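You operate a simulated robot arm through the tools that you are given. There is no shell and no other tool. Be economical: measure what you need, move in short steps, check, and stop when the job is done.

You are at the controls of a simulated robot arm. One attempt, no reset.

Task
Put things in order on the front of the long bench. At the end: the silver round strainer stands where the oil jar stood; the oil jar from the front of the long bench is on the white tape box; the new filter from the front of the long bench stands where the blue cartridge (marked "CARBON") stood; the blue cartridge from the front of the long bench is on the white drip tray; whatever was shut is shut again. Leave all else as you found it, and nothing knocked over. Set down upright: blue cartridge.

The check looks at the end state, three seconds after you hand in, the way a careful person would. Anything else that was tipped, shoved, dropped, spilled or broken makes it a failure.

Robot
A 7-joint arm with a two-finger parallel gripper, fixed in place. Base frame: the origin is at the foot of the arm, x ahead of it, y to its left, z up; the work surface is at about z = 915. Lengths are in mm, angles in rad, forces in N, time in s.
With the tool pointing down near the work surface it reaches from about 100 to 640 mm from the base axis. Its first joint turns from -1.152 to 1.152 rad. Payload 1.57 kg.
The TCP is the grasp point between the finger pads, 30 mm short of the fingertips. In the tool frame z runs along the fingers and y along their closing line. The gripper opens to 80 mm. The fingers are 17 mm wide and 12 mm thick; the gripper's body (40 by 82 mm) begins 80 mm behind the TCP.
Orientation is that of the tool frame in the base frame, as a unit quaternion [x, y, z, w]. With the fingers straight down and closing along the base's y, the tool's x points along the base's -x, its y along +y and its z along -z.

Tools
- The arm moves only by the tool servo_tool. Its argument "moves" is one flat list of numbers, 6 for each row, row after row: the shift along the base's x, y, z in units of 50 mm (1.0 is 50 mm), then the turn, a rotation vector about the base's x, y, z in units of 6 degrees (1.0 is 6 degrees). In form: [tx, ty, tz, rx, ry, rz, tx, ty, tz, rx, ry, rz, ...]. A call has 1 to 8 rows; each row shifts and turns the commanded pose from where the row before left it. "jaw" is the opening in per cent of the stroke, from 0 (shut) to 100 (fully open), set as the call begins (left out, the last holds). A call with a number of a shift or a turn outside -1 to 1 is refused whole. A row lasts 0.2 s, in which the tool goes at most 50 mm and 0.15 rad; a call with a longer step from one row to the next is refused whole, and so is a gripper value outside its range. A pose out of reach is approached as far as the arm can. The call stops where the force on the tool passes 40 N (or 10 N more than at its start, if that is more) or the arm is blocked; 0.2 s more then pass. The fingers move at their own pace (about 72 mm/s each) and stop on an object; they squeeze with about 24 N. The grip force told is the motor's: it shows also when the fingers shut on nothing. Time passes only in rows, and 0.2 s behind the last, so rows that do not move let the fingers close. It gives the time, the measured TCP pose, the force on the tool (base axes), the opening and the grip force at its end, in the units of the frame above (readings bear some noise), with the torque about the TCP (base axes, N m) and any sound that the robot's microphone picked up.
- Cameras (640 x 400 px; columns grow to the right, rows downward): "scene" is fixed at [62.3, 432.1, 1438.9]; the picture's right is [-0.74, -0.67, 0.00], its down [-0.30, 0.33, -0.90] and it looks along [0.60, -0.66, -0.45] (base axes); focal length 336 px, centre (320, 200). "wrist" rides on the gripper at [72, -7, -122] in the tool frame; the picture's right is [0.09, 1.00, 0.00], its down [-0.84, 0.08, -0.54] and it looks along [-0.54, 0.05, 0.84] (tool axes); focal length 238 px, centre (320, 200). There is no depth. A picture from a camera that has moved, and an enlarged one, comes with that camera's place and axes in the base frame and with its lens.
- capture(camera): a new picture of that camera. It takes no simulated time.
- inspect(camera, box): a new picture of the part [left, top, right, bottom] of that camera's present view, enlarged. It takes no simulated time.
- close_job(): hands the job in; it is judged then, once.

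Work in short steps. Places have to be worked out from the pictures, the camera data and where the tool is seen: move nearer, look again, correct. Check each grasp and each placing, and mend what went wrong. You have 120 turns and 68 pictures in all, those below and enlarged ones among them. Open the gripper and draw the arm clear of the work before you hand the job in, unless the task says otherwise; then end with one line.

The tools are called by a JSON object that holds its "name" and its "arguments". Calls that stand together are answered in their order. servo_tool: Moves the arm, as the interface text tells. Its arguments: {"type":"object","properties":{"moves":{"type":"array"},"jaw":{"type":"number"}},"required":["moves"]} The other tools are called the same way: capture (camera) takes a picture; inspect (camera, box) takes an enlarged picture of a part of a camera's view; close_job () hands the job in.

At the start:

```text
time: 0.0
position: [313.4, -229.2, 1178.1]
tcp_rot: [0.0, 1.0, 0.0, 0.0]
contact_force: [-0.3, 0.8, 0.0]
wrist_torque: [0.0, -0.02, -0.03]
gripper_width: 80.0
grasp_force: 0.1
```

scene: 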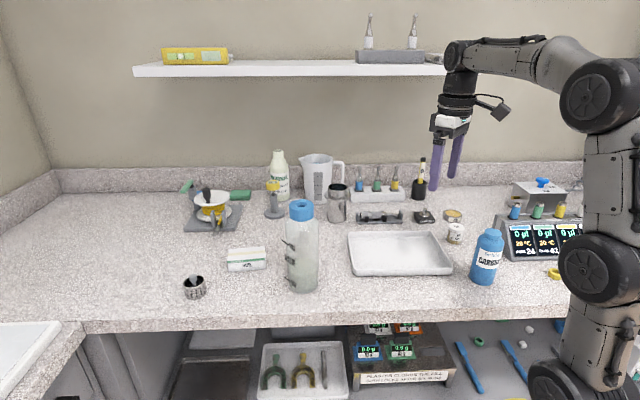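
wrist: 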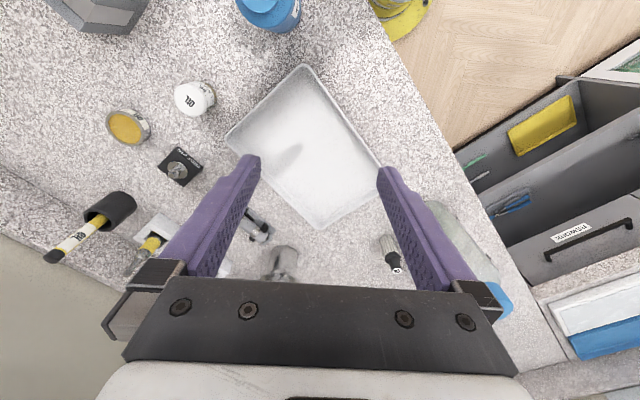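

The scene is crowded, so I first enlarge the areas of interest to identify the objects.

{"name": "inspect", "arguments": {"camera": "scene", "box": [160, 140, 340, 310]}}

{"name": "inspect", "arguments": {"camera": "scene", "box": [320, 150, 520, 300]}}

{"name": "inspect", "arguments": {"camera": "scene", "box": [440, 160, 640, 400]}}

{"name": "inspect", "arguments": {"camera": "scene", "box": [160, 310, 460, 400]}}

```text
2.35 times, centred on (250, 225) of scene
camera zoom: at [62.3, 432.1, 1438.9], right [-0.74, -0.67, 0.0], down [-0.3, 0.33, -0.9], along [0.6, -0.66, -0.45], focal length 790 px, centre (485, 141)
```

zoom: 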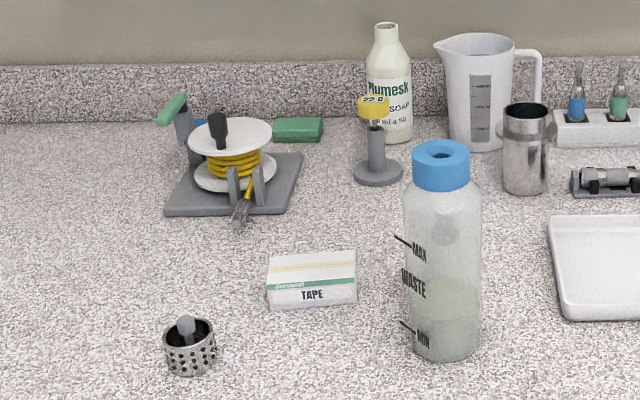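

```text
2.67 times, centred on (420, 225) of scene
camera zoom: at [62.3, 432.1, 1438.9], right [-0.74, -0.67, 0.0], down [-0.3, 0.33, -0.9], along [0.6, -0.66, -0.45], focal length 895 px, centre (53, 133)
```

zoom: 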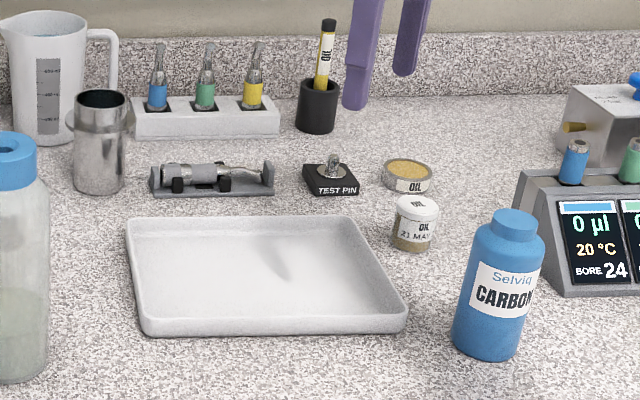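

```text
1.67 times, centred on (540, 280) of scene
camera zoom: at [62.3, 432.1, 1438.9], right [-0.74, -0.67, 0.0], down [-0.3, 0.33, -0.9], along [0.6, -0.66, -0.45], focal length 560 px, centre (-47, 67)
```

zoom: 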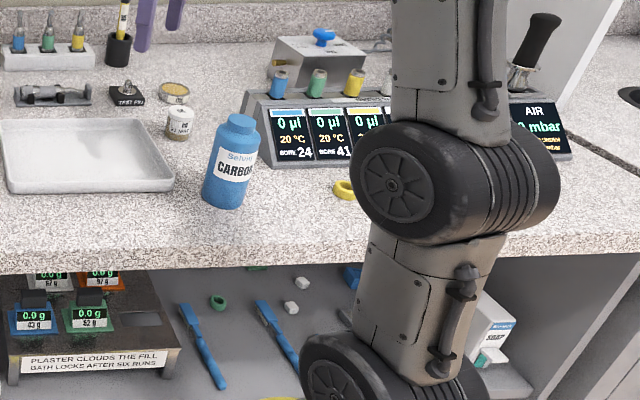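

```text
2.13 times, centred on (310, 355) of scene
camera zoom: at [62.3, 432.1, 1438.9], right [-0.74, -0.67, 0.0], down [-0.3, 0.33, -0.9], along [0.6, -0.66, -0.45], focal length 716 px, centre (341, -131)
```

zoom: 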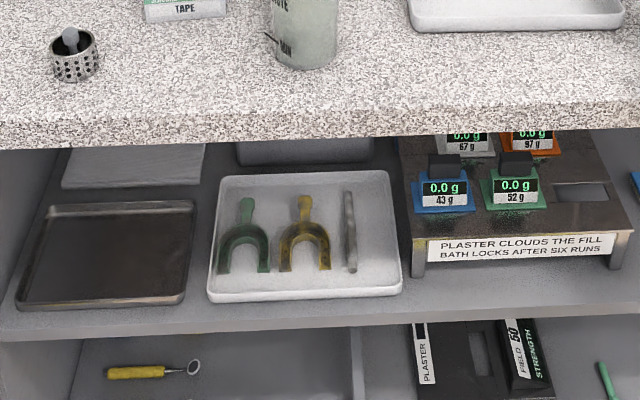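

The wrist view shows a small item near (390,255) that the waste bottle hides from the scene camera, so I enlarge that view.

{"name": "inspect", "arguments": {"camera": "wrist", "box": [220, 140, 520, 330]}}

{"name": "inspect", "arguments": {"camera": "wrist", "box": [0, 0, 320, 200]}}

{"name": "inspect", "arguments": {"camera": "scene", "box": [255, 190, 345, 300]}}

```text
2.11 times, centred on (370, 235) of wrist
camera zoom: at [241.5, -236.6, 1299.0], right [-0.09, 1.0, 0.0], down [0.84, 0.08, 0.54], along [0.54, 0.05, -0.84], focal length 502 px, centre (215, 126)
```

zoom: 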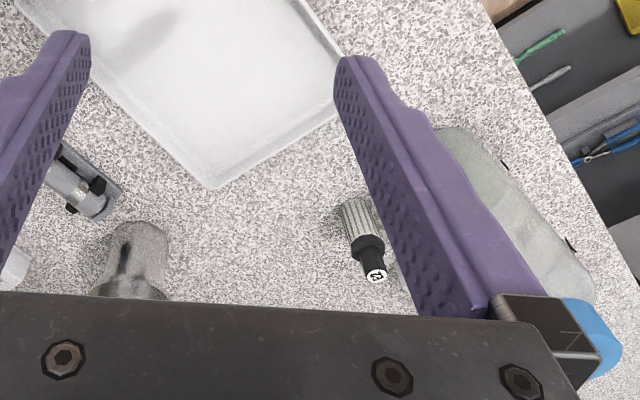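

```text
2.00 times, centred on (160, 100) of wrist
camera zoom: at [241.5, -236.6, 1299.0], right [-0.09, 1.0, 0.0], down [0.84, 0.08, 0.54], along [0.54, 0.05, -0.84], focal length 477 px, centre (640, 400)
```

zoom: 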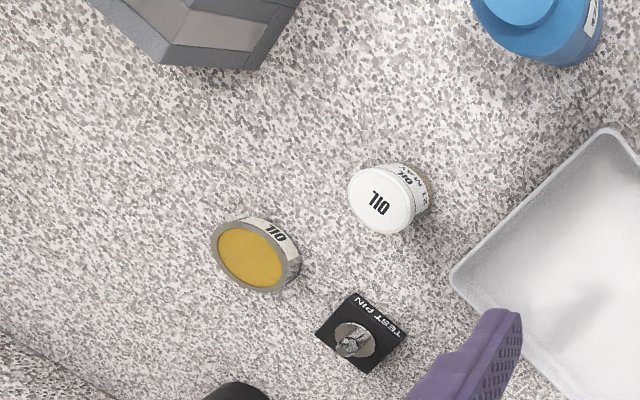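

```text
3.64 times, centred on (300, 245) of scene
camera zoom: at [62.3, 432.1, 1438.9], right [-0.74, -0.67, 0.0], down [-0.3, 0.33, -0.9], along [0.6, -0.66, -0.45], focal length 1221 px, centre (393, 36)
```

zoom: 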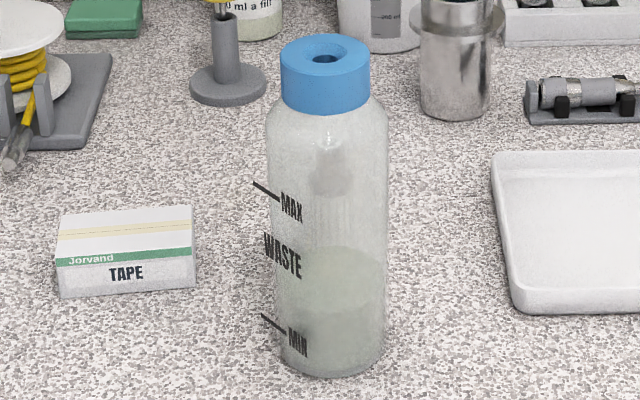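

The pleated, black-capped part at about (622,-41) is likely the new filter; the white-lidded OIL jar is at about (313,-405), CARBON at about (207,-292) and the strainer at about (655,192). I go above the cartridge first and look.

{"name": "servo_tool", "arguments": {"moves": [-0.71, -0.42, -0.32, 0, 0, 0, -0.71, -0.42, -0.32, 0, 0, 0, -0.71, -0.42, -0.32, 0, 0, 0], "jaw": 100}}

{"name": "capture", "arguments": {"camera": "wrist"}}

{"name": "capture", "arguments": {"camera": "scene"}}

```text
time: 0.8
position: [206.5, -294.0, 1129.8]
tcp_rot: [-0.001, 1.0, 0.0, 0.0]
contact_force: [0.2, -1.0, -0.3]
wrist_torque: [0.0, 0.01, 0.03]
gripper_width: 80.0
grasp_force: 0.0
```

```text
58 pictures are left
camera wrist: at [134.6, -301.4, 1251.1], right [-0.09, 1.0, 0.0], down [0.84, 0.08, 0.54], along [0.54, 0.05, -0.84], focal length 238 px, centre (320, 200)
```

wrist: 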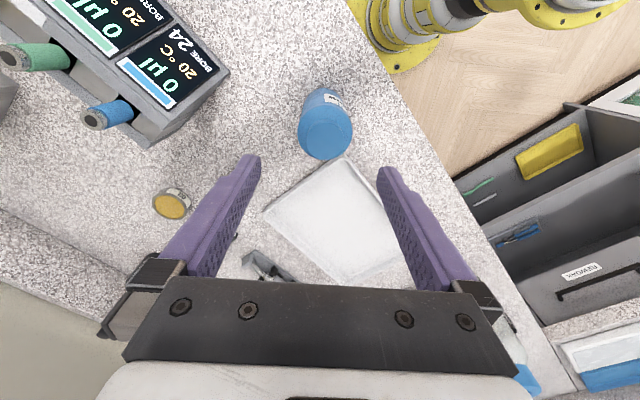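

```text
57 pictures are left
```

scene: 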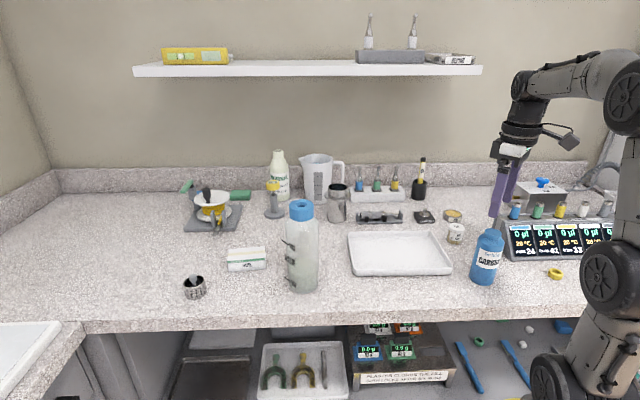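

The cartridge axis is at about (204,-291) and the fingers straddle it with clearance, so I descend to z≈982 and watch the force.

{"name": "servo_tool", "arguments": {"moves": [-0.04, 0.06, -0.6, 0, 0, 0, 0, 0, -0.6, 0, 0, 0, 0, 0, -0.6, 0, 0, 0, 0, 0, -0.6, 0, 0, 0, 0, 0, -0.55, 0, 0, 0]}}

{"name": "capture", "arguments": {"camera": "wrist"}}

```text
time: 2.0
position: [206.4, -288.5, 983.3]
tcp_rot: [0.0, 1.0, 0.0, -0.001]
contact_force: [0.3, -0.3, 0.8]
wrist_torque: [-0.01, 0.02, 0.0]
gripper_width: 80.0
grasp_force: 0.1
```

```text
56 pictures are left
camera wrist: at [134.7, -295.4, 1104.0], right [-0.09, 1.0, 0.0], down [0.84, 0.08, 0.54], along [0.54, 0.05, -0.84], focal length 238 px, centre (320, 200)
```

wrist: 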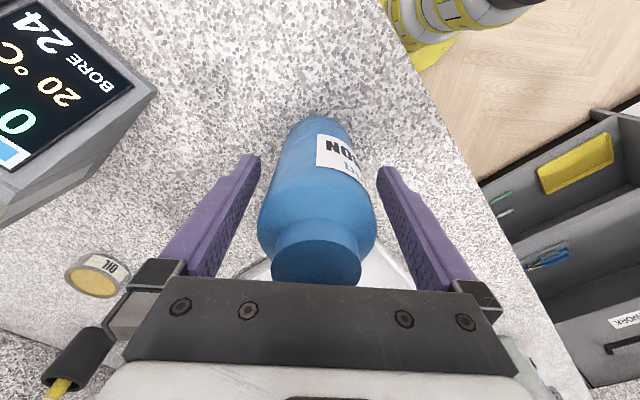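

The body sits centred between the pads, so I close the jaw on it.

{"name": "servo_tool", "arguments": {"moves": [0, 0, 0, 0, 0, 0, 0, 0, 0, 0, 0, 0, 0, 0, 0, 0, 0, 0], "jaw": 40}}

```text
time: 2.8
position: [206.6, -287.2, 983.3]
tcp_rot: [0.0, 1.0, 0.0, 0.001]
contact_force: [0.7, -0.3, -0.2]
wrist_torque: [-0.07, -0.02, -0.01]
gripper_width: 53.2
grasp_force: 24.4
```

Gripped at 53 mm, so the cartridge spot is about (205,-287). I lift 90 mm and check.

{"name": "servo_tool", "arguments": {"moves": [0, 0, 0.3, 0, 0, 0, 0, 0, 0.5, 0, 0, 0, 0, 0, 0.5, 0, 0, 0, 0, 0, 0.5, 0, 0, 0]}}

{"name": "capture", "arguments": {"camera": "scene"}}

{"name": "capture", "arguments": {"camera": "wrist"}}

```text
time: 3.8
position: [202.9, -289.8, 1072.8]
tcp_rot: [0.0, 1.0, 0.0, 0.0]
contact_force: [0.1, -0.2, -2.5]
wrist_torque: [0.0, 0.02, -0.01]
gripper_width: 53.5
grasp_force: 23.8
```

```text
55 pictures are left
```

scene: 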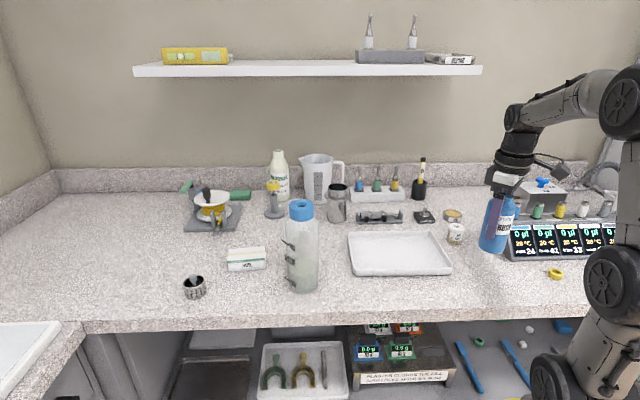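

```text
54 pictures are left
camera wrist: at [132.4, -296.8, 1195.0], right [-0.09, 1.0, 0.0], down [0.84, 0.08, 0.54], along [0.54, 0.05, -0.84], focal length 238 px, centre (320, 200)
```

wrist: 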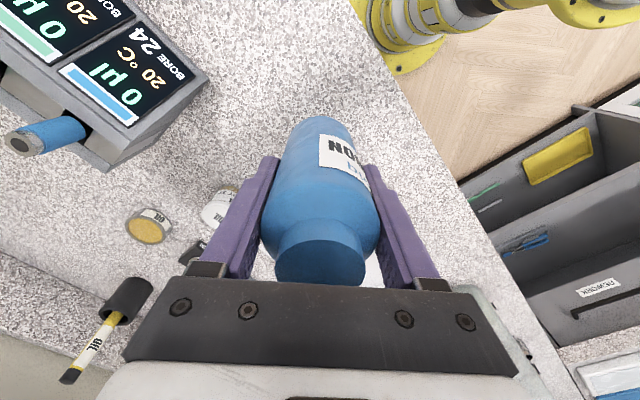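

Held upright. I carry it over the tray centre, about (388,-243), then lower most of the way.

{"name": "servo_tool", "arguments": {"moves": [0.6, 0.15, 0, 0, 0, 0, 0.8, 0.2, 0, 0, 0, 0, 0.8, 0.2, 0, 0, 0, 0, 0.8, 0.2, 0, 0, 0, 0, 0.66, 0.17, 0, 0, 0, 0, 0, 0, -0.6, 0, 0, 0, 0, 0, -0.5, 0, 0, 0, 0, 0, -0.3, 0, 0, 0]}}

{"name": "capture", "arguments": {"camera": "scene"}}

```text
time: 5.6
position: [387.9, -244.1, 999.6]
tcp_rot: [0.001, 1.0, -0.001, -0.001]
contact_force: [0.4, 0.5, -2.8]
wrist_torque: [-0.02, -0.01, 0.0]
gripper_width: 53.3
grasp_force: 24.8
```

```text
53 pictures are left
```

scene: 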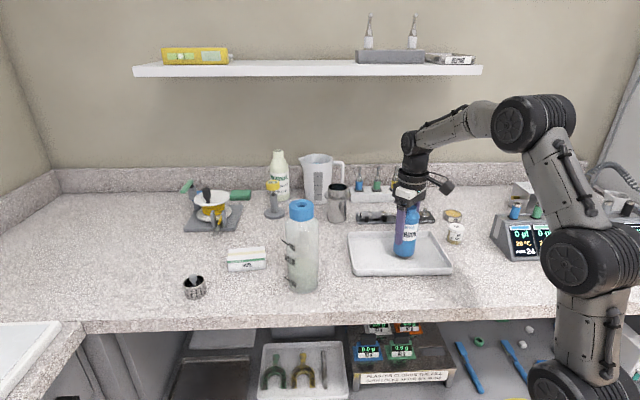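

It is over the tray. I lower it in fine steps until contact.

{"name": "servo_tool", "arguments": {"moves": [0, 0, -0.08, 0, 0, 0, 0, 0, -0.08, 0, 0, 0, 0, 0, -0.06, 0, 0, 0, 0, 0, -0.04, 0, 0, 0]}}

```text
time: 6.6
position: [386.3, -244.2, 990.0]
tcp_rot: [0.0, 1.0, 0.0, 0.0]
contact_force: [-0.3, -0.5, -1.4]
wrist_torque: [0.02, 0.01, 0.01]
gripper_width: 53.2
grasp_force: 23.7
```

Still mostly hanging (force −1.4 N at z≈990), so I lower 4 mm more in small steps.

{"name": "servo_tool", "arguments": {"moves": [0, 0, -0.03, 0, 0, 0, 0, 0, -0.03, 0, 0, 0]}}

```text
time: 7.2
position: [386.3, -243.6, 987.9]
tcp_rot: [0.0, 1.0, -0.001, 0.0]
contact_force: [-1.0, -0.5, 1.9]
wrist_torque: [0.0, 0.16, -0.01]
gripper_width: 53.2
grasp_force: 24.3
```

Contact made. I release and rise straight up.

{"name": "servo_tool", "arguments": {"moves": [0, 0, 0, 0, 0, 0, 0, 0, 0, 0, 0, 0, 0, 0, 0.4, 0, 0, 0, 0, 0, 0.8, 0, 0, 0, 0, 0, 1, 0, 0, 0, 0, 0, 1, 0, 0, 0, 0, 0, 0.8, 0, 0, 0], "jaw": 100}}

{"name": "capture", "arguments": {"camera": "scene"}}

{"name": "capture", "arguments": {"camera": "wrist"}}

```text
time: 8.8
position: [386.1, -243.9, 1185.5]
tcp_rot: [0.0, 1.0, 0.0, -0.001]
contact_force: [-0.4, 0.0, 0.6]
wrist_torque: [-0.01, 0.0, -0.01]
gripper_width: 80.1
grasp_force: 0.1
```

```text
52 pictures are left
```

scene: 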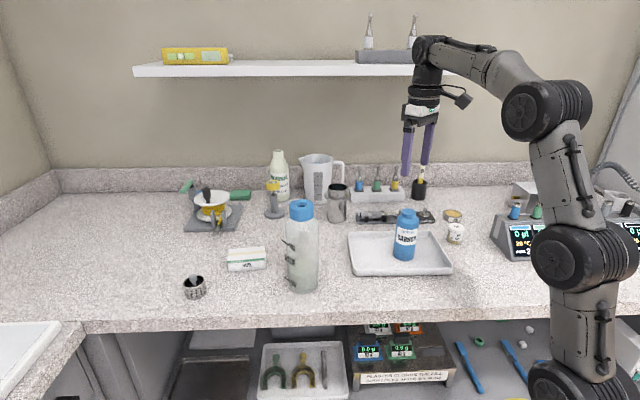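

```text
51 pictures are left
camera wrist: at [315.3, -251.0, 1306.8], right [-0.09, 1.0, 0.0], down [0.84, 0.08, 0.54], along [0.54, 0.05, -0.84], focal length 238 px, centre (320, 200)
```

wrist: 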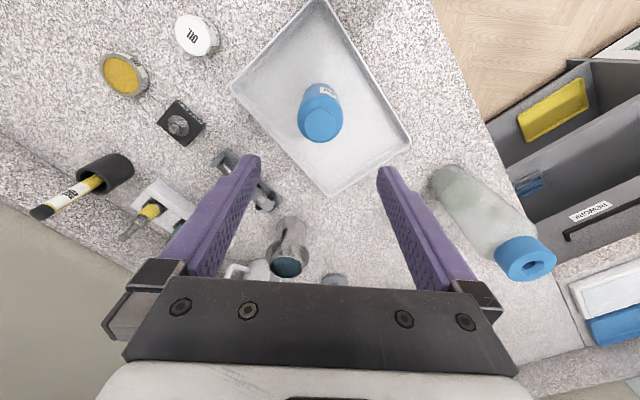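

The cartridge stands upright on the tray. Next I move, staying high, to look at the filter candidate near (622,-41).

{"name": "servo_tool", "arguments": {"moves": [0.47, 0.9, 0.1, 0, 0, 0, 0.47, 0.9, 0.1, 0, 0, 0, 0.47, 0.9, 0, 0, 0, 0, 0.47, 0.9, 0, 0, 0, 0]}}

{"name": "capture", "arguments": {"camera": "wrist"}}

```text
refused: row 1 steps farther than a row can; nothing moved
```

```text
50 pictures are left
camera wrist: at [315.3, -251.0, 1306.8], right [-0.09, 1.0, 0.0], down [0.84, 0.08, 0.54], along [0.54, 0.05, -0.84], focal length 238 px, centre (320, 200)
```

wrist: 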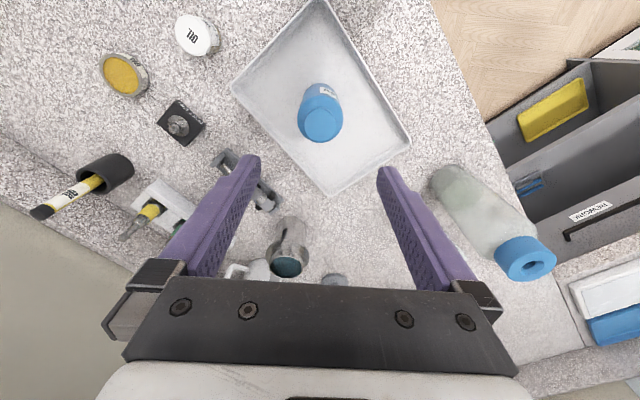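

That step was slightly too long, so I repeat it with five shorter rows.

{"name": "servo_tool", "arguments": {"moves": [0.38, 0.72, 0.1, 0, 0, 0, 0.38, 0.72, 0.1, 0, 0, 0, 0.38, 0.72, 0, 0, 0, 0, 0.38, 0.72, 0, 0, 0, 0, 0.38, 0.72, 0, 0, 0, 0]}}

{"name": "capture", "arguments": {"camera": "wrist"}}

```text
time: 10.0
position: [480.7, -65.5, 1194.2]
tcp_rot: [0.0, 1.0, 0.0, 0.0]
contact_force: [-0.4, 0.2, 0.1]
wrist_torque: [0.01, 0.0, 0.0]
gripper_width: 80.0
grasp_force: 0.0
```

```text
49 pictures are left
camera wrist: at [410.3, -72.0, 1315.7], right [-0.09, 1.0, 0.0], down [0.84, 0.08, 0.54], along [0.54, 0.05, -0.84], focal length 238 px, centre (320, 200)
```

wrist: 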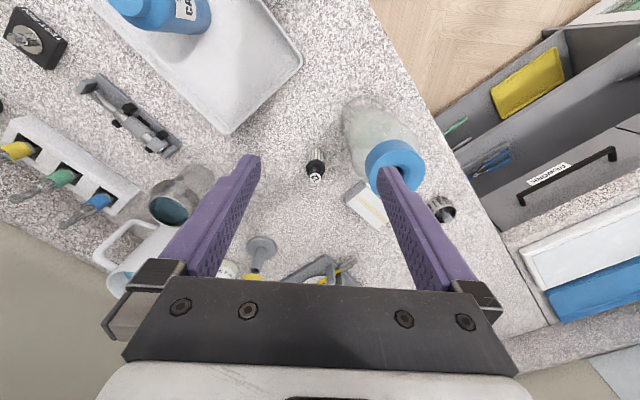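

{"name": "inspect", "arguments": {"camera": "wrist", "box": [270, 120, 370, 200]}}

{"name": "inspect", "arguments": {"camera": "wrist", "box": [330, 130, 480, 250]}}

```text
5.00 times, centred on (320, 160) of wrist
camera zoom: at [410.3, -72.0, 1315.7], right [-0.09, 1.0, 0.0], down [0.84, 0.08, 0.54], along [0.54, 0.05, -0.84], focal length 1192 px, centre (320, 400)
```

zoom: 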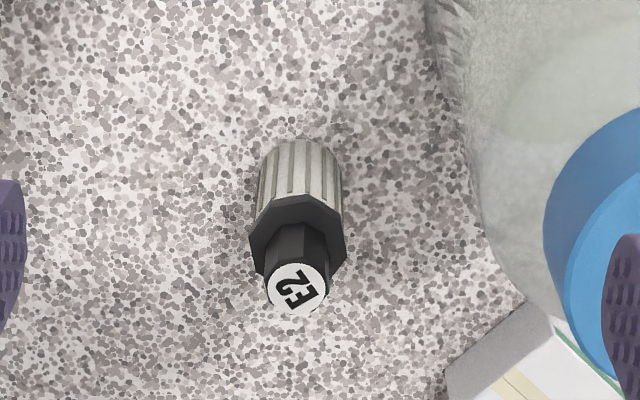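

```text
3.33 times, centred on (405, 190) of wrist
camera zoom: at [410.3, -72.0, 1315.7], right [-0.09, 1.0, 0.0], down [0.84, 0.08, 0.54], along [0.54, 0.05, -0.84], focal length 794 px, centre (37, 233)
```

zoom: 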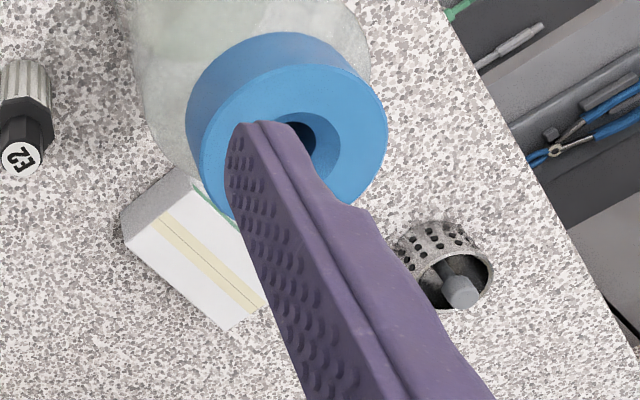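

This pleated, clean cartridge with the black E2 cap is the filter, standing at about (573,-63), 88 mm tall. I turn 45° so that the camera side swings away from the waste bottle, and centre above it.

{"name": "servo_tool", "arguments": {"moves": [0.23, 0, 0, 0, 0, 0.94, 0.23, 0, 0, 0, 0, 0.94, 0.23, 0, 0, 0, 0, 0.94, 0.23, 0, 0, 0, 0, 0.94, 0.23, 0, 0, 0, 0, 0.94, 0.23, 0, 0, 0, 0, 0.94, 0.23, 0, 0, 0, 0, 0.94, 0.23, 0, 0, 0, 0, 0.92], "jaw": 70}}

{"name": "capture", "arguments": {"camera": "wrist"}}

```text
time: 11.8
position: [531.3, -57.8, 1163.6]
tcp_rot: [-0.383, 0.924, 0.001, 0.0]
contact_force: [0.6, 0.1, -0.6]
wrist_torque: [-0.02, 0.03, 0.01]
gripper_width: 55.7
grasp_force: 0.2
out of reach, approached as far as the arm can: row 5, 6, 7, 8
```

```text
46 pictures are left
camera wrist: at [486.0, -114.4, 1284.1], right [-0.77, 0.64, 0.0], down [0.54, 0.65, 0.54], along [0.34, 0.42, -0.84], focal length 238 px, centre (320, 200)
```

wrist: 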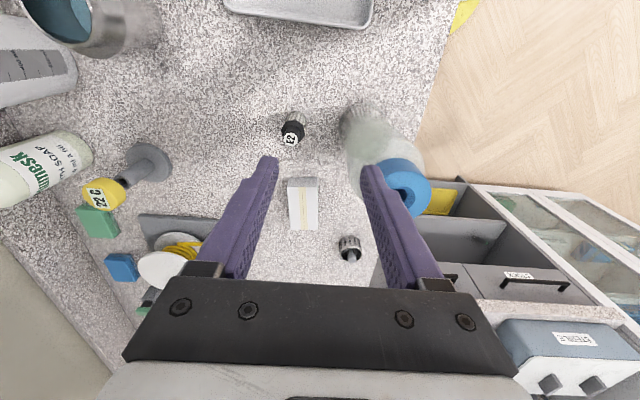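

At this height the filter is beyond reach, and the finger is close above the waste bottle. I back off toward (523,-112) and will descend there, then approach from that side.

{"name": "servo_tool", "arguments": {"moves": [-0.2, -0.5, 0, 0, 0, 0, -0.4, -0.5, 0, 0, 0, 0, -0.4, 0, -0.68, 0, 0, 0]}}

```text
time: 12.6
position: [481.1, -108.0, 1129.4]
tcp_rot: [-0.382, 0.924, 0.0, 0.0]
contact_force: [0.4, -0.7, 0.0]
wrist_torque: [0.02, 0.0, -0.01]
gripper_width: 56.3
grasp_force: 0.0
```

The commands follow the clamped pose. I go to (520,-115) and descend to z≈1000, staying clear of the bottle and tray.

{"name": "servo_tool", "arguments": {"moves": [0.39, -0.07, -0.6, 0, 0, 0, 0.39, -0.07, -0.6, 0, 0, 0, 0, 0, -0.7, 0, 0, 0, 0, 0, -0.7, 0, 0, 0]}}

{"name": "capture", "arguments": {"camera": "wrist"}}

{"name": "capture", "arguments": {"camera": "scene"}}

```text
time: 13.6
position: [519.8, -116.1, 1000.5]
tcp_rot: [-0.383, 0.924, 0.0, 0.001]
contact_force: [0.8, -0.1, -0.2]
wrist_torque: [0.01, 0.05, 0.02]
gripper_width: 56.0
grasp_force: 0.1
```

```text
45 pictures are left
camera wrist: at [474.2, -172.1, 1121.7], right [-0.77, 0.64, 0.0], down [0.54, 0.65, 0.54], along [0.35, 0.42, -0.84], focal length 238 px, centre (320, 200)
```

wrist: 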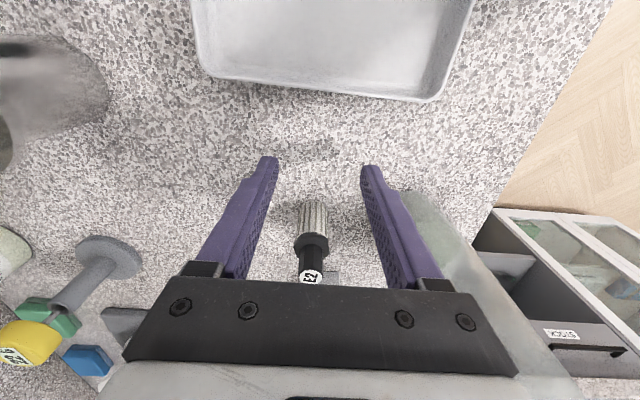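

```text
44 pictures are left
```

scene: 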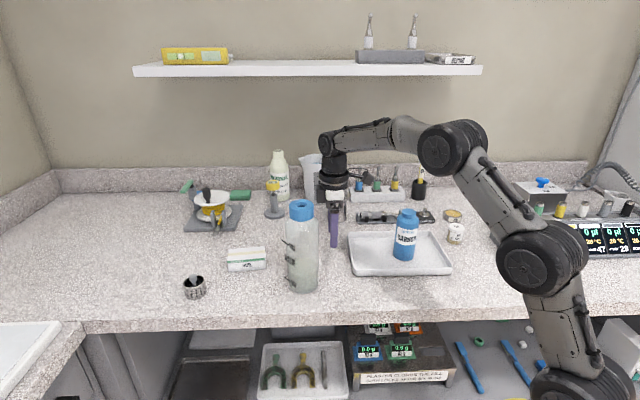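

The filter is at about (575,-61), right in line with the jaw. I lower to z≈952 and slide forward along the 45° line.

{"name": "servo_tool", "arguments": {"moves": [0, 0, -0.6, 0, 0, 0, 0, 0, -0.36, 0, 0, 0, 0.36, 0.36, 0, 0, 0, 0, 0.36, 0.36, 0, 0, 0, 0, 0.2, 0.2, 0, 0, 0, 0]}}

{"name": "capture", "arguments": {"camera": "wrist"}}

```text
time: 14.8
position: [564.6, -69.9, 952.3]
tcp_rot: [-0.383, 0.924, 0.001, 0.0]
contact_force: [0.3, 0.2, 0.2]
wrist_torque: [-0.01, -0.04, 0.01]
gripper_width: 56.0
grasp_force: 0.0
```

```text
43 pictures are left
camera wrist: at [519.4, -125.3, 1073.9], right [-0.77, 0.64, 0.0], down [0.54, 0.65, 0.54], along [0.35, 0.42, -0.84], focal length 238 px, centre (320, 200)
```

wrist: 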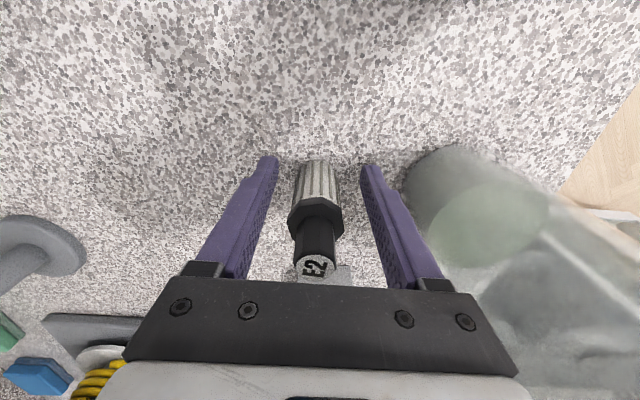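

The filter is between the pads at about (571,-67). I nudge 5 mm forward and close.

{"name": "servo_tool", "arguments": {"moves": [0.1, 0.08, 0, 0, 0, 0]}}

{"name": "servo_tool", "arguments": {"moves": [0, 0, 0, 0, 0, 0, 0, 0, 0, 0, 0, 0, 0, 0, 0, 0, 0, 0], "jaw": 15}}

```text
time: 15.2
position: [569.4, -63.4, 954.0]
tcp_rot: [-0.382, 0.924, -0.001, 0.0]
contact_force: [-0.3, 0.7, 0.2]
wrist_torque: [0.02, -0.02, 0.03]
gripper_width: 55.8
grasp_force: 0.0
```

```text
time: 16.0
position: [570.4, -66.4, 952.4]
tcp_rot: [-0.384, 0.923, 0.0, 0.0]
contact_force: [0.1, -0.4, -0.5]
wrist_torque: [0.0, 0.0, 0.02]
gripper_width: 30.4
grasp_force: 24.1
```

Gripped at 30 mm. I lift straight up, then retreat from the bottle.

{"name": "servo_tool", "arguments": {"moves": [0, 0, 0.4, 0, 0, 0, 0, 0, 0.6, 0, 0, 0, -0.4, -0.4, 0.4, 0, 0, 0, -0.6, -0.6, 0.4, 0, 0, 0, -0.2, -0.2, 0.9, 0, 0, 0, 0, 0, 0.7, 0, 0, 0]}}

{"name": "capture", "arguments": {"camera": "wrist"}}

{"name": "capture", "arguments": {"camera": "scene"}}

```text
time: 17.4
position: [509.2, -124.3, 1119.7]
tcp_rot: [-0.383, 0.924, 0.001, 0.0]
contact_force: [-0.1, -0.2, -0.6]
wrist_torque: [0.02, -0.01, -0.02]
gripper_width: 30.6
grasp_force: 23.6
```

```text
42 pictures are left
camera wrist: at [465.0, -180.2, 1241.9], right [-0.77, 0.64, 0.0], down [0.54, 0.65, 0.54], along [0.34, 0.42, -0.84], focal length 238 px, centre (320, 200)
```

wrist: 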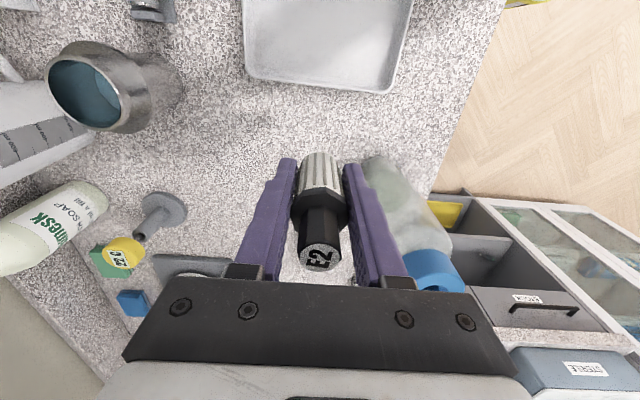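

```text
41 pictures are left
```

scene: 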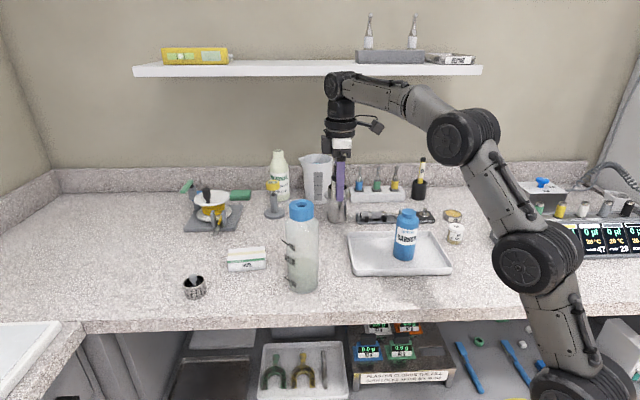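

Firmly held and nothing disturbed. I carry it around the tray to above the cartridge's old spot (205,-288).

{"name": "servo_tool", "arguments": {"moves": [-0.9, -0.07, 0, 0, 0, 0, -0.9, -0.07, 0, 0, 0, 0, -0.9, -0.07, 0, 0, 0, 0, -0.9, -0.07, 0, 0, 0, 0, -0.625, -0.74, 0, 0, 0, 0, -0.625, -0.74, 0, 0, 0, 0, -0.625, -0.74, 0, 0, 0, 0, -0.625, -0.74, 0, 0, 0, 0]}}

```text
time: 19.2
position: [204.2, -287.2, 1120.2]
tcp_rot: [-0.383, 0.924, 0.0, 0.0]
contact_force: [0.0, 0.5, -0.1]
wrist_torque: [-0.03, 0.03, 0.04]
gripper_width: 30.6
grasp_force: 24.5
```

Right above the spot. I descend to just above the bench.

{"name": "servo_tool", "arguments": {"moves": [0, 0, -0.8, 0, 0, 0, 0, 0, -0.8, 0, 0, 0, 0, 0, -0.8, 0, 0, 0, 0, 0, -0.6, 0, 0, 0, 0, 0, -0.1, 0, 0, 0]}}

{"name": "capture", "arguments": {"camera": "wrist"}}

{"name": "inspect", "arguments": {"camera": "scene", "box": [420, 200, 540, 300]}}

```text
time: 20.4
position: [205.9, -288.3, 968.3]
tcp_rot: [-0.383, 0.924, 0.0, 0.0]
contact_force: [0.0, 0.2, -0.7]
wrist_torque: [0.02, -0.03, 0.03]
gripper_width: 30.8
grasp_force: 24.4
```

```text
40 pictures are left
camera wrist: at [159.6, -343.8, 1089.3], right [-0.77, 0.64, 0.0], down [0.54, 0.65, 0.54], along [0.35, 0.42, -0.84], focal length 238 px, centre (320, 200)
```

wrist: 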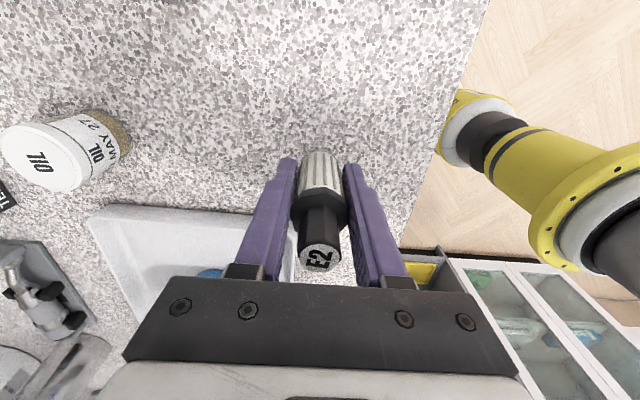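

```text
4.00 times, centred on (480, 250) of scene
camera zoom: at [62.3, 432.1, 1438.9], right [-0.74, -0.67, 0.0], down [-0.3, 0.33, -0.9], along [0.6, -0.66, -0.45], focal length 1343 px, centre (-320, 0)
```

zoom: 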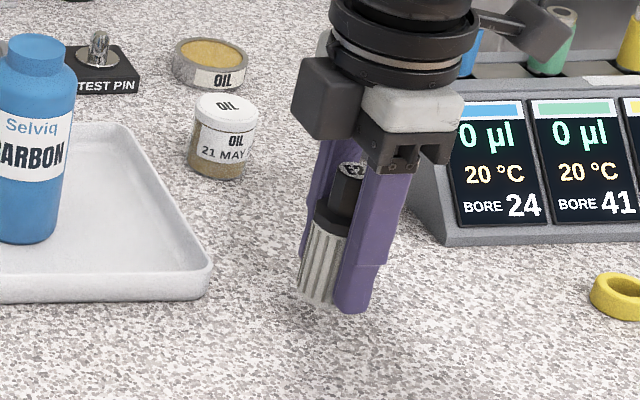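

I lower the remaining ~14 mm gently.

{"name": "servo_tool", "arguments": {"moves": [0, 0, -0.1, 0, 0, 0, 0, 0, -0.1, 0, 0, 0, 0, 0, -0.05, 0, 0, 0]}}

{"name": "servo_tool", "arguments": {"moves": [0, 0, -0.03, 0, 0, 0]}}

```text
time: 21.2
position: [205.5, -287.0, 953.9]
tcp_rot: [-0.383, 0.924, 0.0, -0.001]
contact_force: [-0.6, 0.3, -0.6]
wrist_torque: [0.04, -0.02, -0.02]
gripper_width: 30.5
grasp_force: 24.4
```

```text
time: 21.6
position: [205.8, -286.6, 952.6]
tcp_rot: [-0.383, 0.924, 0.001, 0.001]
contact_force: [0.5, -0.3, -0.1]
wrist_torque: [0.02, 0.0, -0.01]
gripper_width: 30.5
grasp_force: 24.4
```

{"name": "servo_tool", "arguments": {"moves": [0, 0, -0.03, 0, 0, 0]}}

```text
time: 22.0
position: [205.5, -287.5, 953.3]
tcp_rot: [-0.383, 0.924, -0.002, 0.001]
contact_force: [-1.4, 3.8, 13.5]
wrist_torque: [0.17, 0.05, 0.01]
gripper_width: 30.3
grasp_force: 24.4
```

Contact with the bench. I ease up 1 mm, release and rise straight.

{"name": "servo_tool", "arguments": {"moves": [0, 0, 0.02, 0, 0, 0]}}

{"name": "servo_tool", "arguments": {"moves": [0, 0, 0, 0, 0, 0, 0, 0, 0, 0, 0, 0, 0, 0, 0.3, 0, 0, 0, 0, 0, 0.8, 0, 0, 0, 0, 0, 1, 0, 0, 0, 0, 0, 1, 0, 0, 0], "jaw": 80}}

{"name": "capture", "arguments": {"camera": "scene"}}

{"name": "capture", "arguments": {"camera": "wrist"}}

```text
time: 22.4
position: [205.1, -287.1, 952.3]
tcp_rot: [-0.383, 0.924, -0.002, 0.001]
contact_force: [0.0, 0.4, 11.1]
wrist_torque: [0.03, 0.02, 0.0]
gripper_width: 30.3
grasp_force: 24.0
```

```text
time: 23.8
position: [208.4, -286.5, 1108.2]
tcp_rot: [-0.382, 0.924, 0.0, 0.0]
contact_force: [-0.1, -1.0, -0.3]
wrist_torque: [0.01, 0.0, 0.03]
gripper_width: 63.9
grasp_force: 0.0
```

```text
38 pictures are left
```

scene: 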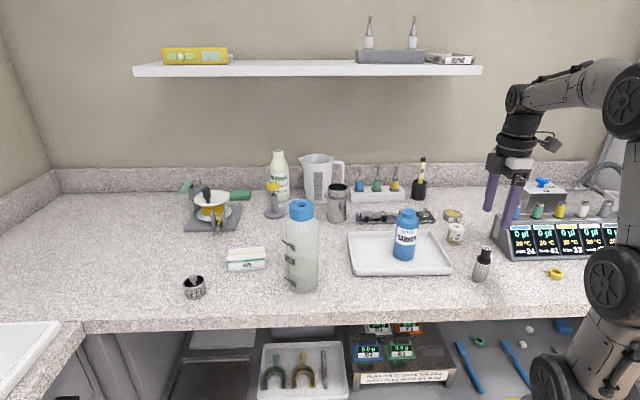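

```text
37 pictures are left
camera wrist: at [162.6, -342.6, 1228.9], right [-0.77, 0.64, 0.0], down [0.54, 0.65, 0.54], along [0.35, 0.42, -0.84], focal length 238 px, centre (320, 200)
```

wrist: 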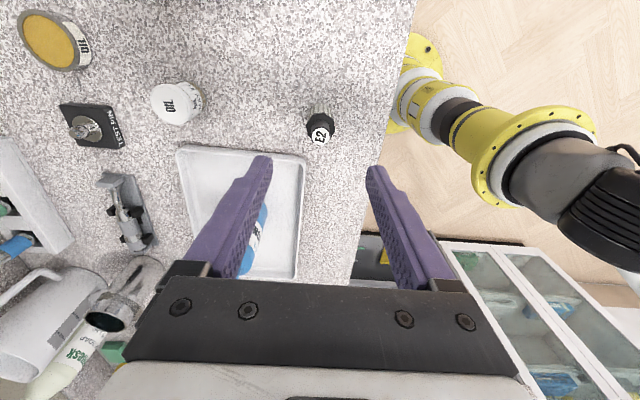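

The filter stands upright in the cartridge's old spot. Next is the oil jar at about (317,-406): because the tape box is far out, I will grip the jar with the tool tilted 15°, so I first unwind the yaw while moving over it.

{"name": "servo_tool", "arguments": {"moves": [0.1, -0.25, 0.2, 0, 0, -0.94, 0.1, -0.25, 0.1, 0, 0, -0.94, 0.2, -0.25, 0, 0, 0, -0.94, 0.2, -0.25, 0, 0, 0, -0.94, 0.2, -0.25, 0, 0, 0, -0.94, 0.2, -0.25, 0, 0, 0, -0.94, 0.2, -0.25, 0, 0, 0, -0.94, 0.2, -0.25, 0, 0, 0, -0.92]}}

{"name": "servo_tool", "arguments": {"moves": [0.2, -0.13, -0.2, 0, -0.834, 0, 0.2, -0.13, -0.2, 0, -0.833, 0, 0.2, -0.12, -0.2, 0, -0.833, 0]}}

{"name": "capture", "arguments": {"camera": "wrist"}}

```text
time: 25.6
position: [274.8, -388.3, 1123.1]
tcp_rot: [0.001, 1.0, 0.0, 0.0]
contact_force: [0.4, 0.0, 0.3]
wrist_torque: [0.0, 0.0, 0.04]
gripper_width: 64.1
grasp_force: 0.0
```

```text
time: 26.4
position: [305.0, -407.6, 1091.0]
tcp_rot: [-0.001, 0.991, 0.0, 0.132]
contact_force: [-0.5, -0.4, -0.1]
wrist_torque: [0.01, 0.0, -0.02]
gripper_width: 64.0
grasp_force: 0.0
```

```text
36 pictures are left
camera wrist: at [204.5, -414.2, 1190.3], right [-0.09, 1.0, -0.02], down [0.67, 0.08, 0.74], along [0.74, 0.05, -0.67], focal length 238 px, centre (320, 200)
```

wrist: 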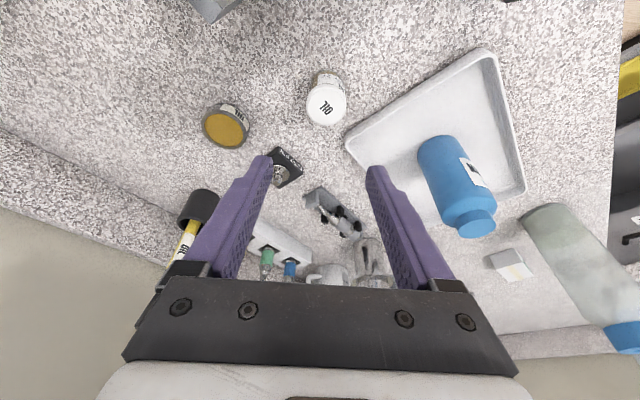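

The jar axis is at about (319,-404). I descend with the tilted tool to z≈950, straddling it.

{"name": "servo_tool", "arguments": {"moves": [0.14, 0.03, -0.7, 0, 0, 0, 0.14, 0.03, -0.7, 0, 0, 0, 0, 0, -0.7, 0, 0, 0, 0, 0, -0.5, 0, 0, 0], "jaw": 85}}

{"name": "capture", "arguments": {"camera": "wrist"}}

```text
time: 27.4
position: [319.3, -404.3, 961.2]
tcp_rot: [0.0, 0.991, 0.0, 0.13]
contact_force: [-0.1, 0.0, 0.2]
wrist_torque: [0.0, -0.02, -0.01]
gripper_width: 68.0
grasp_force: 0.0
```

```text
35 pictures are left
camera wrist: at [219.4, -411.3, 1060.5], right [-0.09, 1.0, -0.02], down [0.67, 0.08, 0.74], along [0.74, 0.05, -0.67], focal length 238 px, centre (320, 200)
```

wrist: 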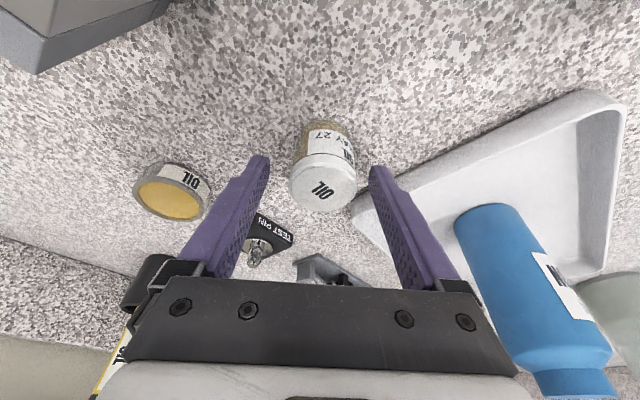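

The jar is centred between the fingers. I lower 11 mm, shift 2 mm forward, then close.

{"name": "servo_tool", "arguments": {"moves": [0.04, 0.02, -0.22, 0, 0, 0]}}

{"name": "servo_tool", "arguments": {"moves": [0, 0, 0, 0, 0, 0, 0, 0, 0, 0, 0, 0, 0, 0, 0, 0, 0, 0], "jaw": 30}}

```text
time: 27.8
position: [322.6, -403.1, 950.9]
tcp_rot: [0.0, 0.991, 0.0, 0.131]
contact_force: [0.4, 0.5, 0.5]
wrist_torque: [0.01, 0.03, 0.01]
gripper_width: 68.2
grasp_force: 0.1
```

```text
time: 28.6
position: [323.2, -403.8, 950.4]
tcp_rot: [0.0, 0.991, 0.0, 0.131]
contact_force: [0.0, 0.5, -0.5]
wrist_torque: [0.0, -0.01, 0.02]
gripper_width: 38.7
grasp_force: 23.7
```

Gripped at 38.7 mm; the oil spot is at about (321,-403.5). I lift and look.

{"name": "servo_tool", "arguments": {"moves": [0, 0, 0.3, 0, 0, 0, 0, 0, 0.6, 0, 0, 0, 0, 0, 0.8, 0, 0, 0, 0, 0, 0.8, 0, 0, 0]}}

{"name": "capture", "arguments": {"camera": "wrist"}}

{"name": "inspect", "arguments": {"camera": "scene", "box": [340, 150, 540, 290]}}

```text
time: 29.6
position: [322.8, -403.6, 1076.2]
tcp_rot: [-0.001, 0.992, 0.001, 0.13]
contact_force: [-0.4, -0.1, -0.9]
wrist_torque: [-0.01, -0.03, -0.03]
gripper_width: 38.7
grasp_force: 23.9
```

```text
34 pictures are left
camera wrist: at [221.4, -409.6, 1175.4], right [-0.09, 1.0, -0.02], down [0.67, 0.08, 0.74], along [0.74, 0.05, -0.67], focal length 238 px, centre (320, 200)
```

wrist: 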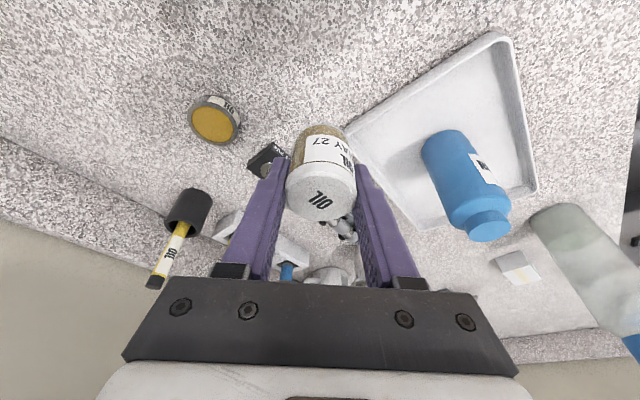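

```text
2.86 times, centred on (440, 220) of scene
camera zoom: at [62.3, 432.1, 1438.9], right [-0.74, -0.67, 0.0], down [-0.3, 0.33, -0.9], along [0.6, -0.66, -0.45], focal length 959 px, centre (-23, 143)
```

zoom: 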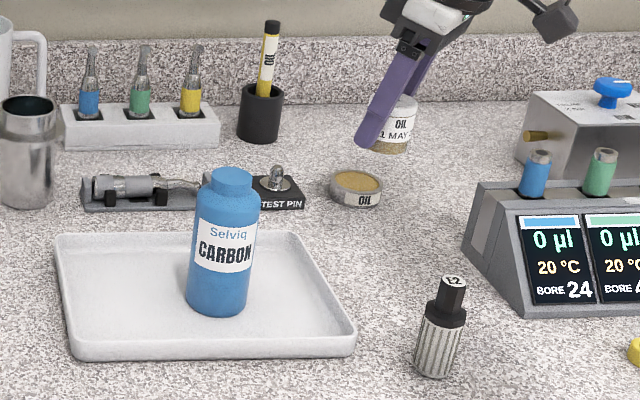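

The jar is upright in the grip and the rest is undisturbed. I raise it and carry it over the tray to about (520,-110), turning +45° so the camera side stays away from the waste bottle.

{"name": "servo_tool", "arguments": {"moves": [0, 0, 0.7, 0, 0, 0, 0, 0, 0.6, 0, 0, 0]}}

{"name": "servo_tool", "arguments": {"moves": [0.48, 0.735, 0, 0, 0, 0.94, 0.48, 0.735, 0, 0, 0, 0.94, 0.48, 0.735, 0, 0, 0, 0.94, 0.48, 0.735, 0, 0, 0, 0.94, 0.48, 0.735, 0, 0, 0, 0.94, 0.48, 0.735, 0, 0, 0, 0.94, 0.48, 0.735, 0, 0, 0, 0.94, 0.48, 0.735, 0, 0, 0, 0.92]}}

{"name": "capture", "arguments": {"camera": "wrist"}}

```text
time: 30.2
position: [322.0, -403.7, 1142.9]
tcp_rot: [0.0, 0.992, 0.0, 0.129]
contact_force: [-1.2, -0.1, -0.7]
wrist_torque: [0.02, 0.0, -0.01]
gripper_width: 38.8
grasp_force: 24.0
```

```text
time: 32.0
position: [512.3, -107.6, 1140.9]
tcp_rot: [-0.379, 0.916, 0.05, 0.121]
contact_force: [0.9, -0.8, -0.5]
wrist_torque: [-0.03, -0.01, 0.02]
gripper_width: 38.8
grasp_force: 24.2
```

```text
32 pictures are left
camera wrist: at [446.5, -184.0, 1238.9], right [-0.77, 0.64, -0.02], down [0.42, 0.53, 0.74], along [0.49, 0.56, -0.67], focal length 238 px, centre (320, 200)
```

wrist: 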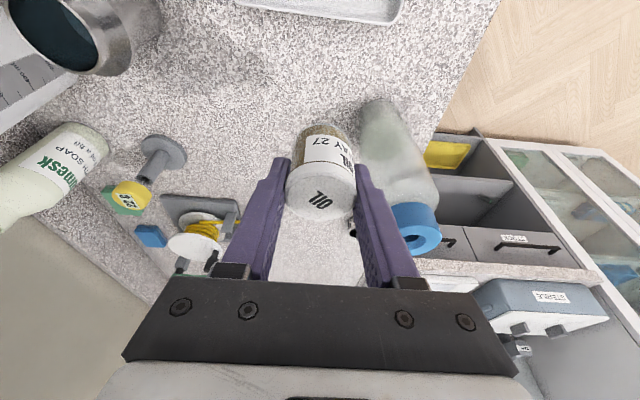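

The jar hides the box from the wrist camera, so I measure the box enlarged in the scene view.

{"name": "inspect", "arguments": {"camera": "scene", "box": [206, 230, 286, 280]}}

{"name": "inspect", "arguments": {"camera": "scene", "box": [160, 255, 240, 305]}}

```text
8.00 times, centred on (246, 255) of scene
camera zoom: at [62.3, 432.1, 1438.9], right [-0.74, -0.67, 0.0], down [-0.3, 0.33, -0.9], along [0.6, -0.66, -0.45], focal length 2686 px, centre (912, -240)
```

zoom: 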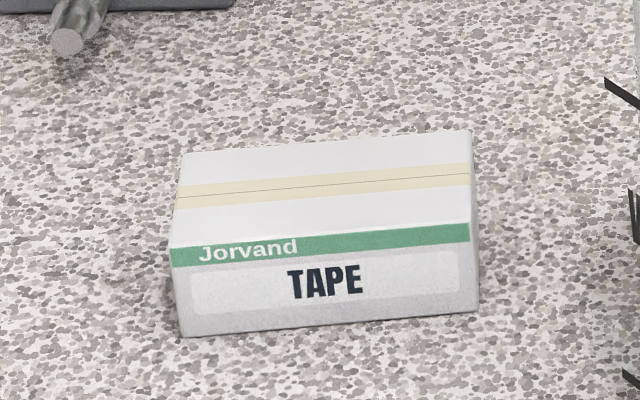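

```text
8.00 times, centred on (200, 280) of scene
camera zoom: at [62.3, 432.1, 1438.9], right [-0.74, -0.67, 0.0], down [-0.3, 0.33, -0.9], along [0.6, -0.66, -0.45], focal length 2686 px, centre (1280, -440)
```

zoom: 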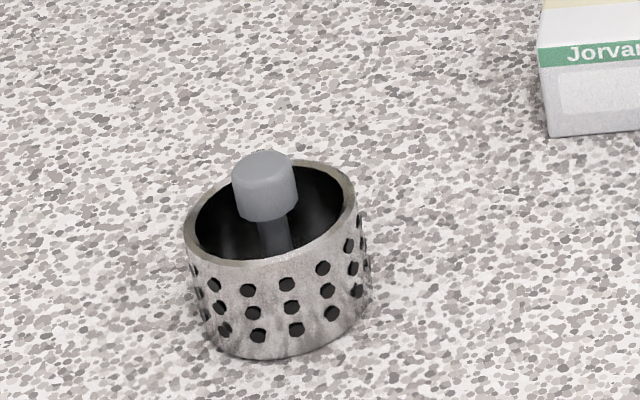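

The box top is at z≈949, centred at about (654,50), with an 89×49 mm top. I approach along the bottle-free side and hover about 30 mm above it.

{"name": "servo_tool", "arguments": {"moves": [0.52, 0.387, -0.54, 0, 0, 0, 0.52, 0.387, -0.54, 0, 0, 0, 0.52, 0.387, -0.54, 0, 0, 0, 0.43, 0.667, -0.3, 0, 0, 0, 0.43, 0.667, -0.3, 0, 0, 0, 0.43, 0.667, -0.3, 0, 0, 0]}}

{"name": "inspect", "arguments": {"camera": "scene", "box": [190, 180, 350, 300]}}

{"name": "capture", "arguments": {"camera": "wrist"}}

```text
time: 33.4
position: [656.1, 51.2, 1014.0]
tcp_rot: [-0.379, 0.916, 0.05, 0.121]
contact_force: [0.4, 0.1, -0.4]
wrist_torque: [-0.02, 0.02, -0.02]
gripper_width: 38.7
grasp_force: 24.3
```

```text
3.33 times, centred on (270, 240) of scene
camera zoom: at [62.2, 432.1, 1438.9], right [-0.74, -0.67, 0.0], down [-0.3, 0.33, -0.9], along [0.6, -0.66, -0.45], focal length 1119 px, centre (487, 67)
```

zoom: 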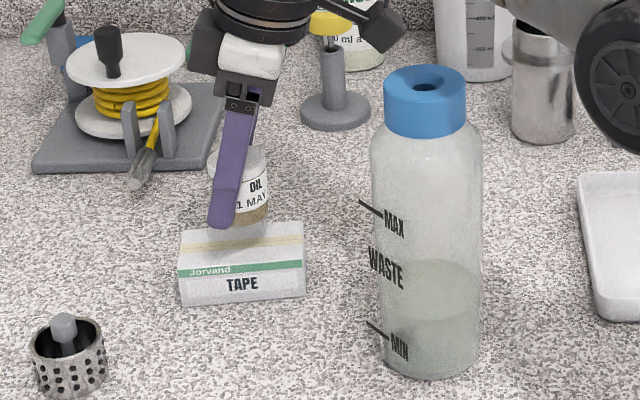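

```text
28 pictures are left
camera wrist: at [590.4, -25.0, 1112.6], right [-0.77, 0.64, -0.02], down [0.42, 0.53, 0.74], along [0.49, 0.56, -0.67], focal length 238 px, centre (320, 200)
```

wrist: 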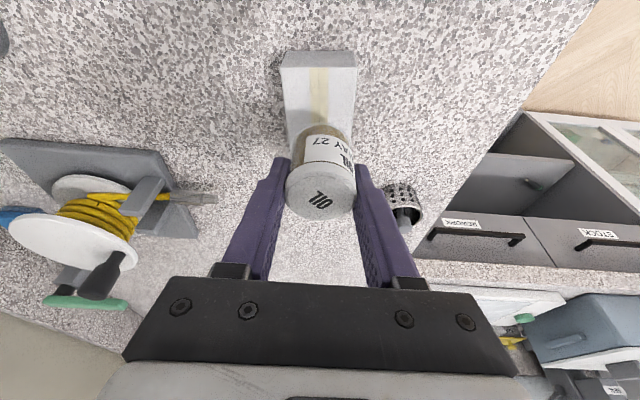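

The jar is centred over the box. I lower to just above contact, then finer.

{"name": "servo_tool", "arguments": {"moves": [0, 0, -0.3, 0, 0, 0, 0, 0, -0.2, 0, 0, 0]}}

{"name": "servo_tool", "arguments": {"moves": [0, 0, -0.04, 0, 0, 0]}}

{"name": "servo_tool", "arguments": {"moves": [0, 0, -0.03, 0, 0, 0]}}

```text
time: 34.0
position: [656.0, 51.5, 988.1]
tcp_rot: [-0.38, 0.916, 0.049, 0.121]
contact_force: [0.1, 0.3, -0.6]
wrist_torque: [0.01, -0.01, 0.01]
gripper_width: 38.9
grasp_force: 24.1
```

```text
time: 34.4
position: [656.7, 50.3, 986.8]
tcp_rot: [-0.379, 0.916, 0.05, 0.121]
contact_force: [-0.9, 0.2, -0.4]
wrist_torque: [0.01, 0.01, 0.0]
gripper_width: 38.8
grasp_force: 23.8
```

```text
time: 34.8
position: [657.2, 50.7, 986.8]
tcp_rot: [-0.38, 0.916, 0.048, 0.121]
contact_force: [0.0, -0.3, 3.2]
wrist_torque: [0.0, -0.03, -0.02]
gripper_width: 38.7
grasp_force: 24.1
```

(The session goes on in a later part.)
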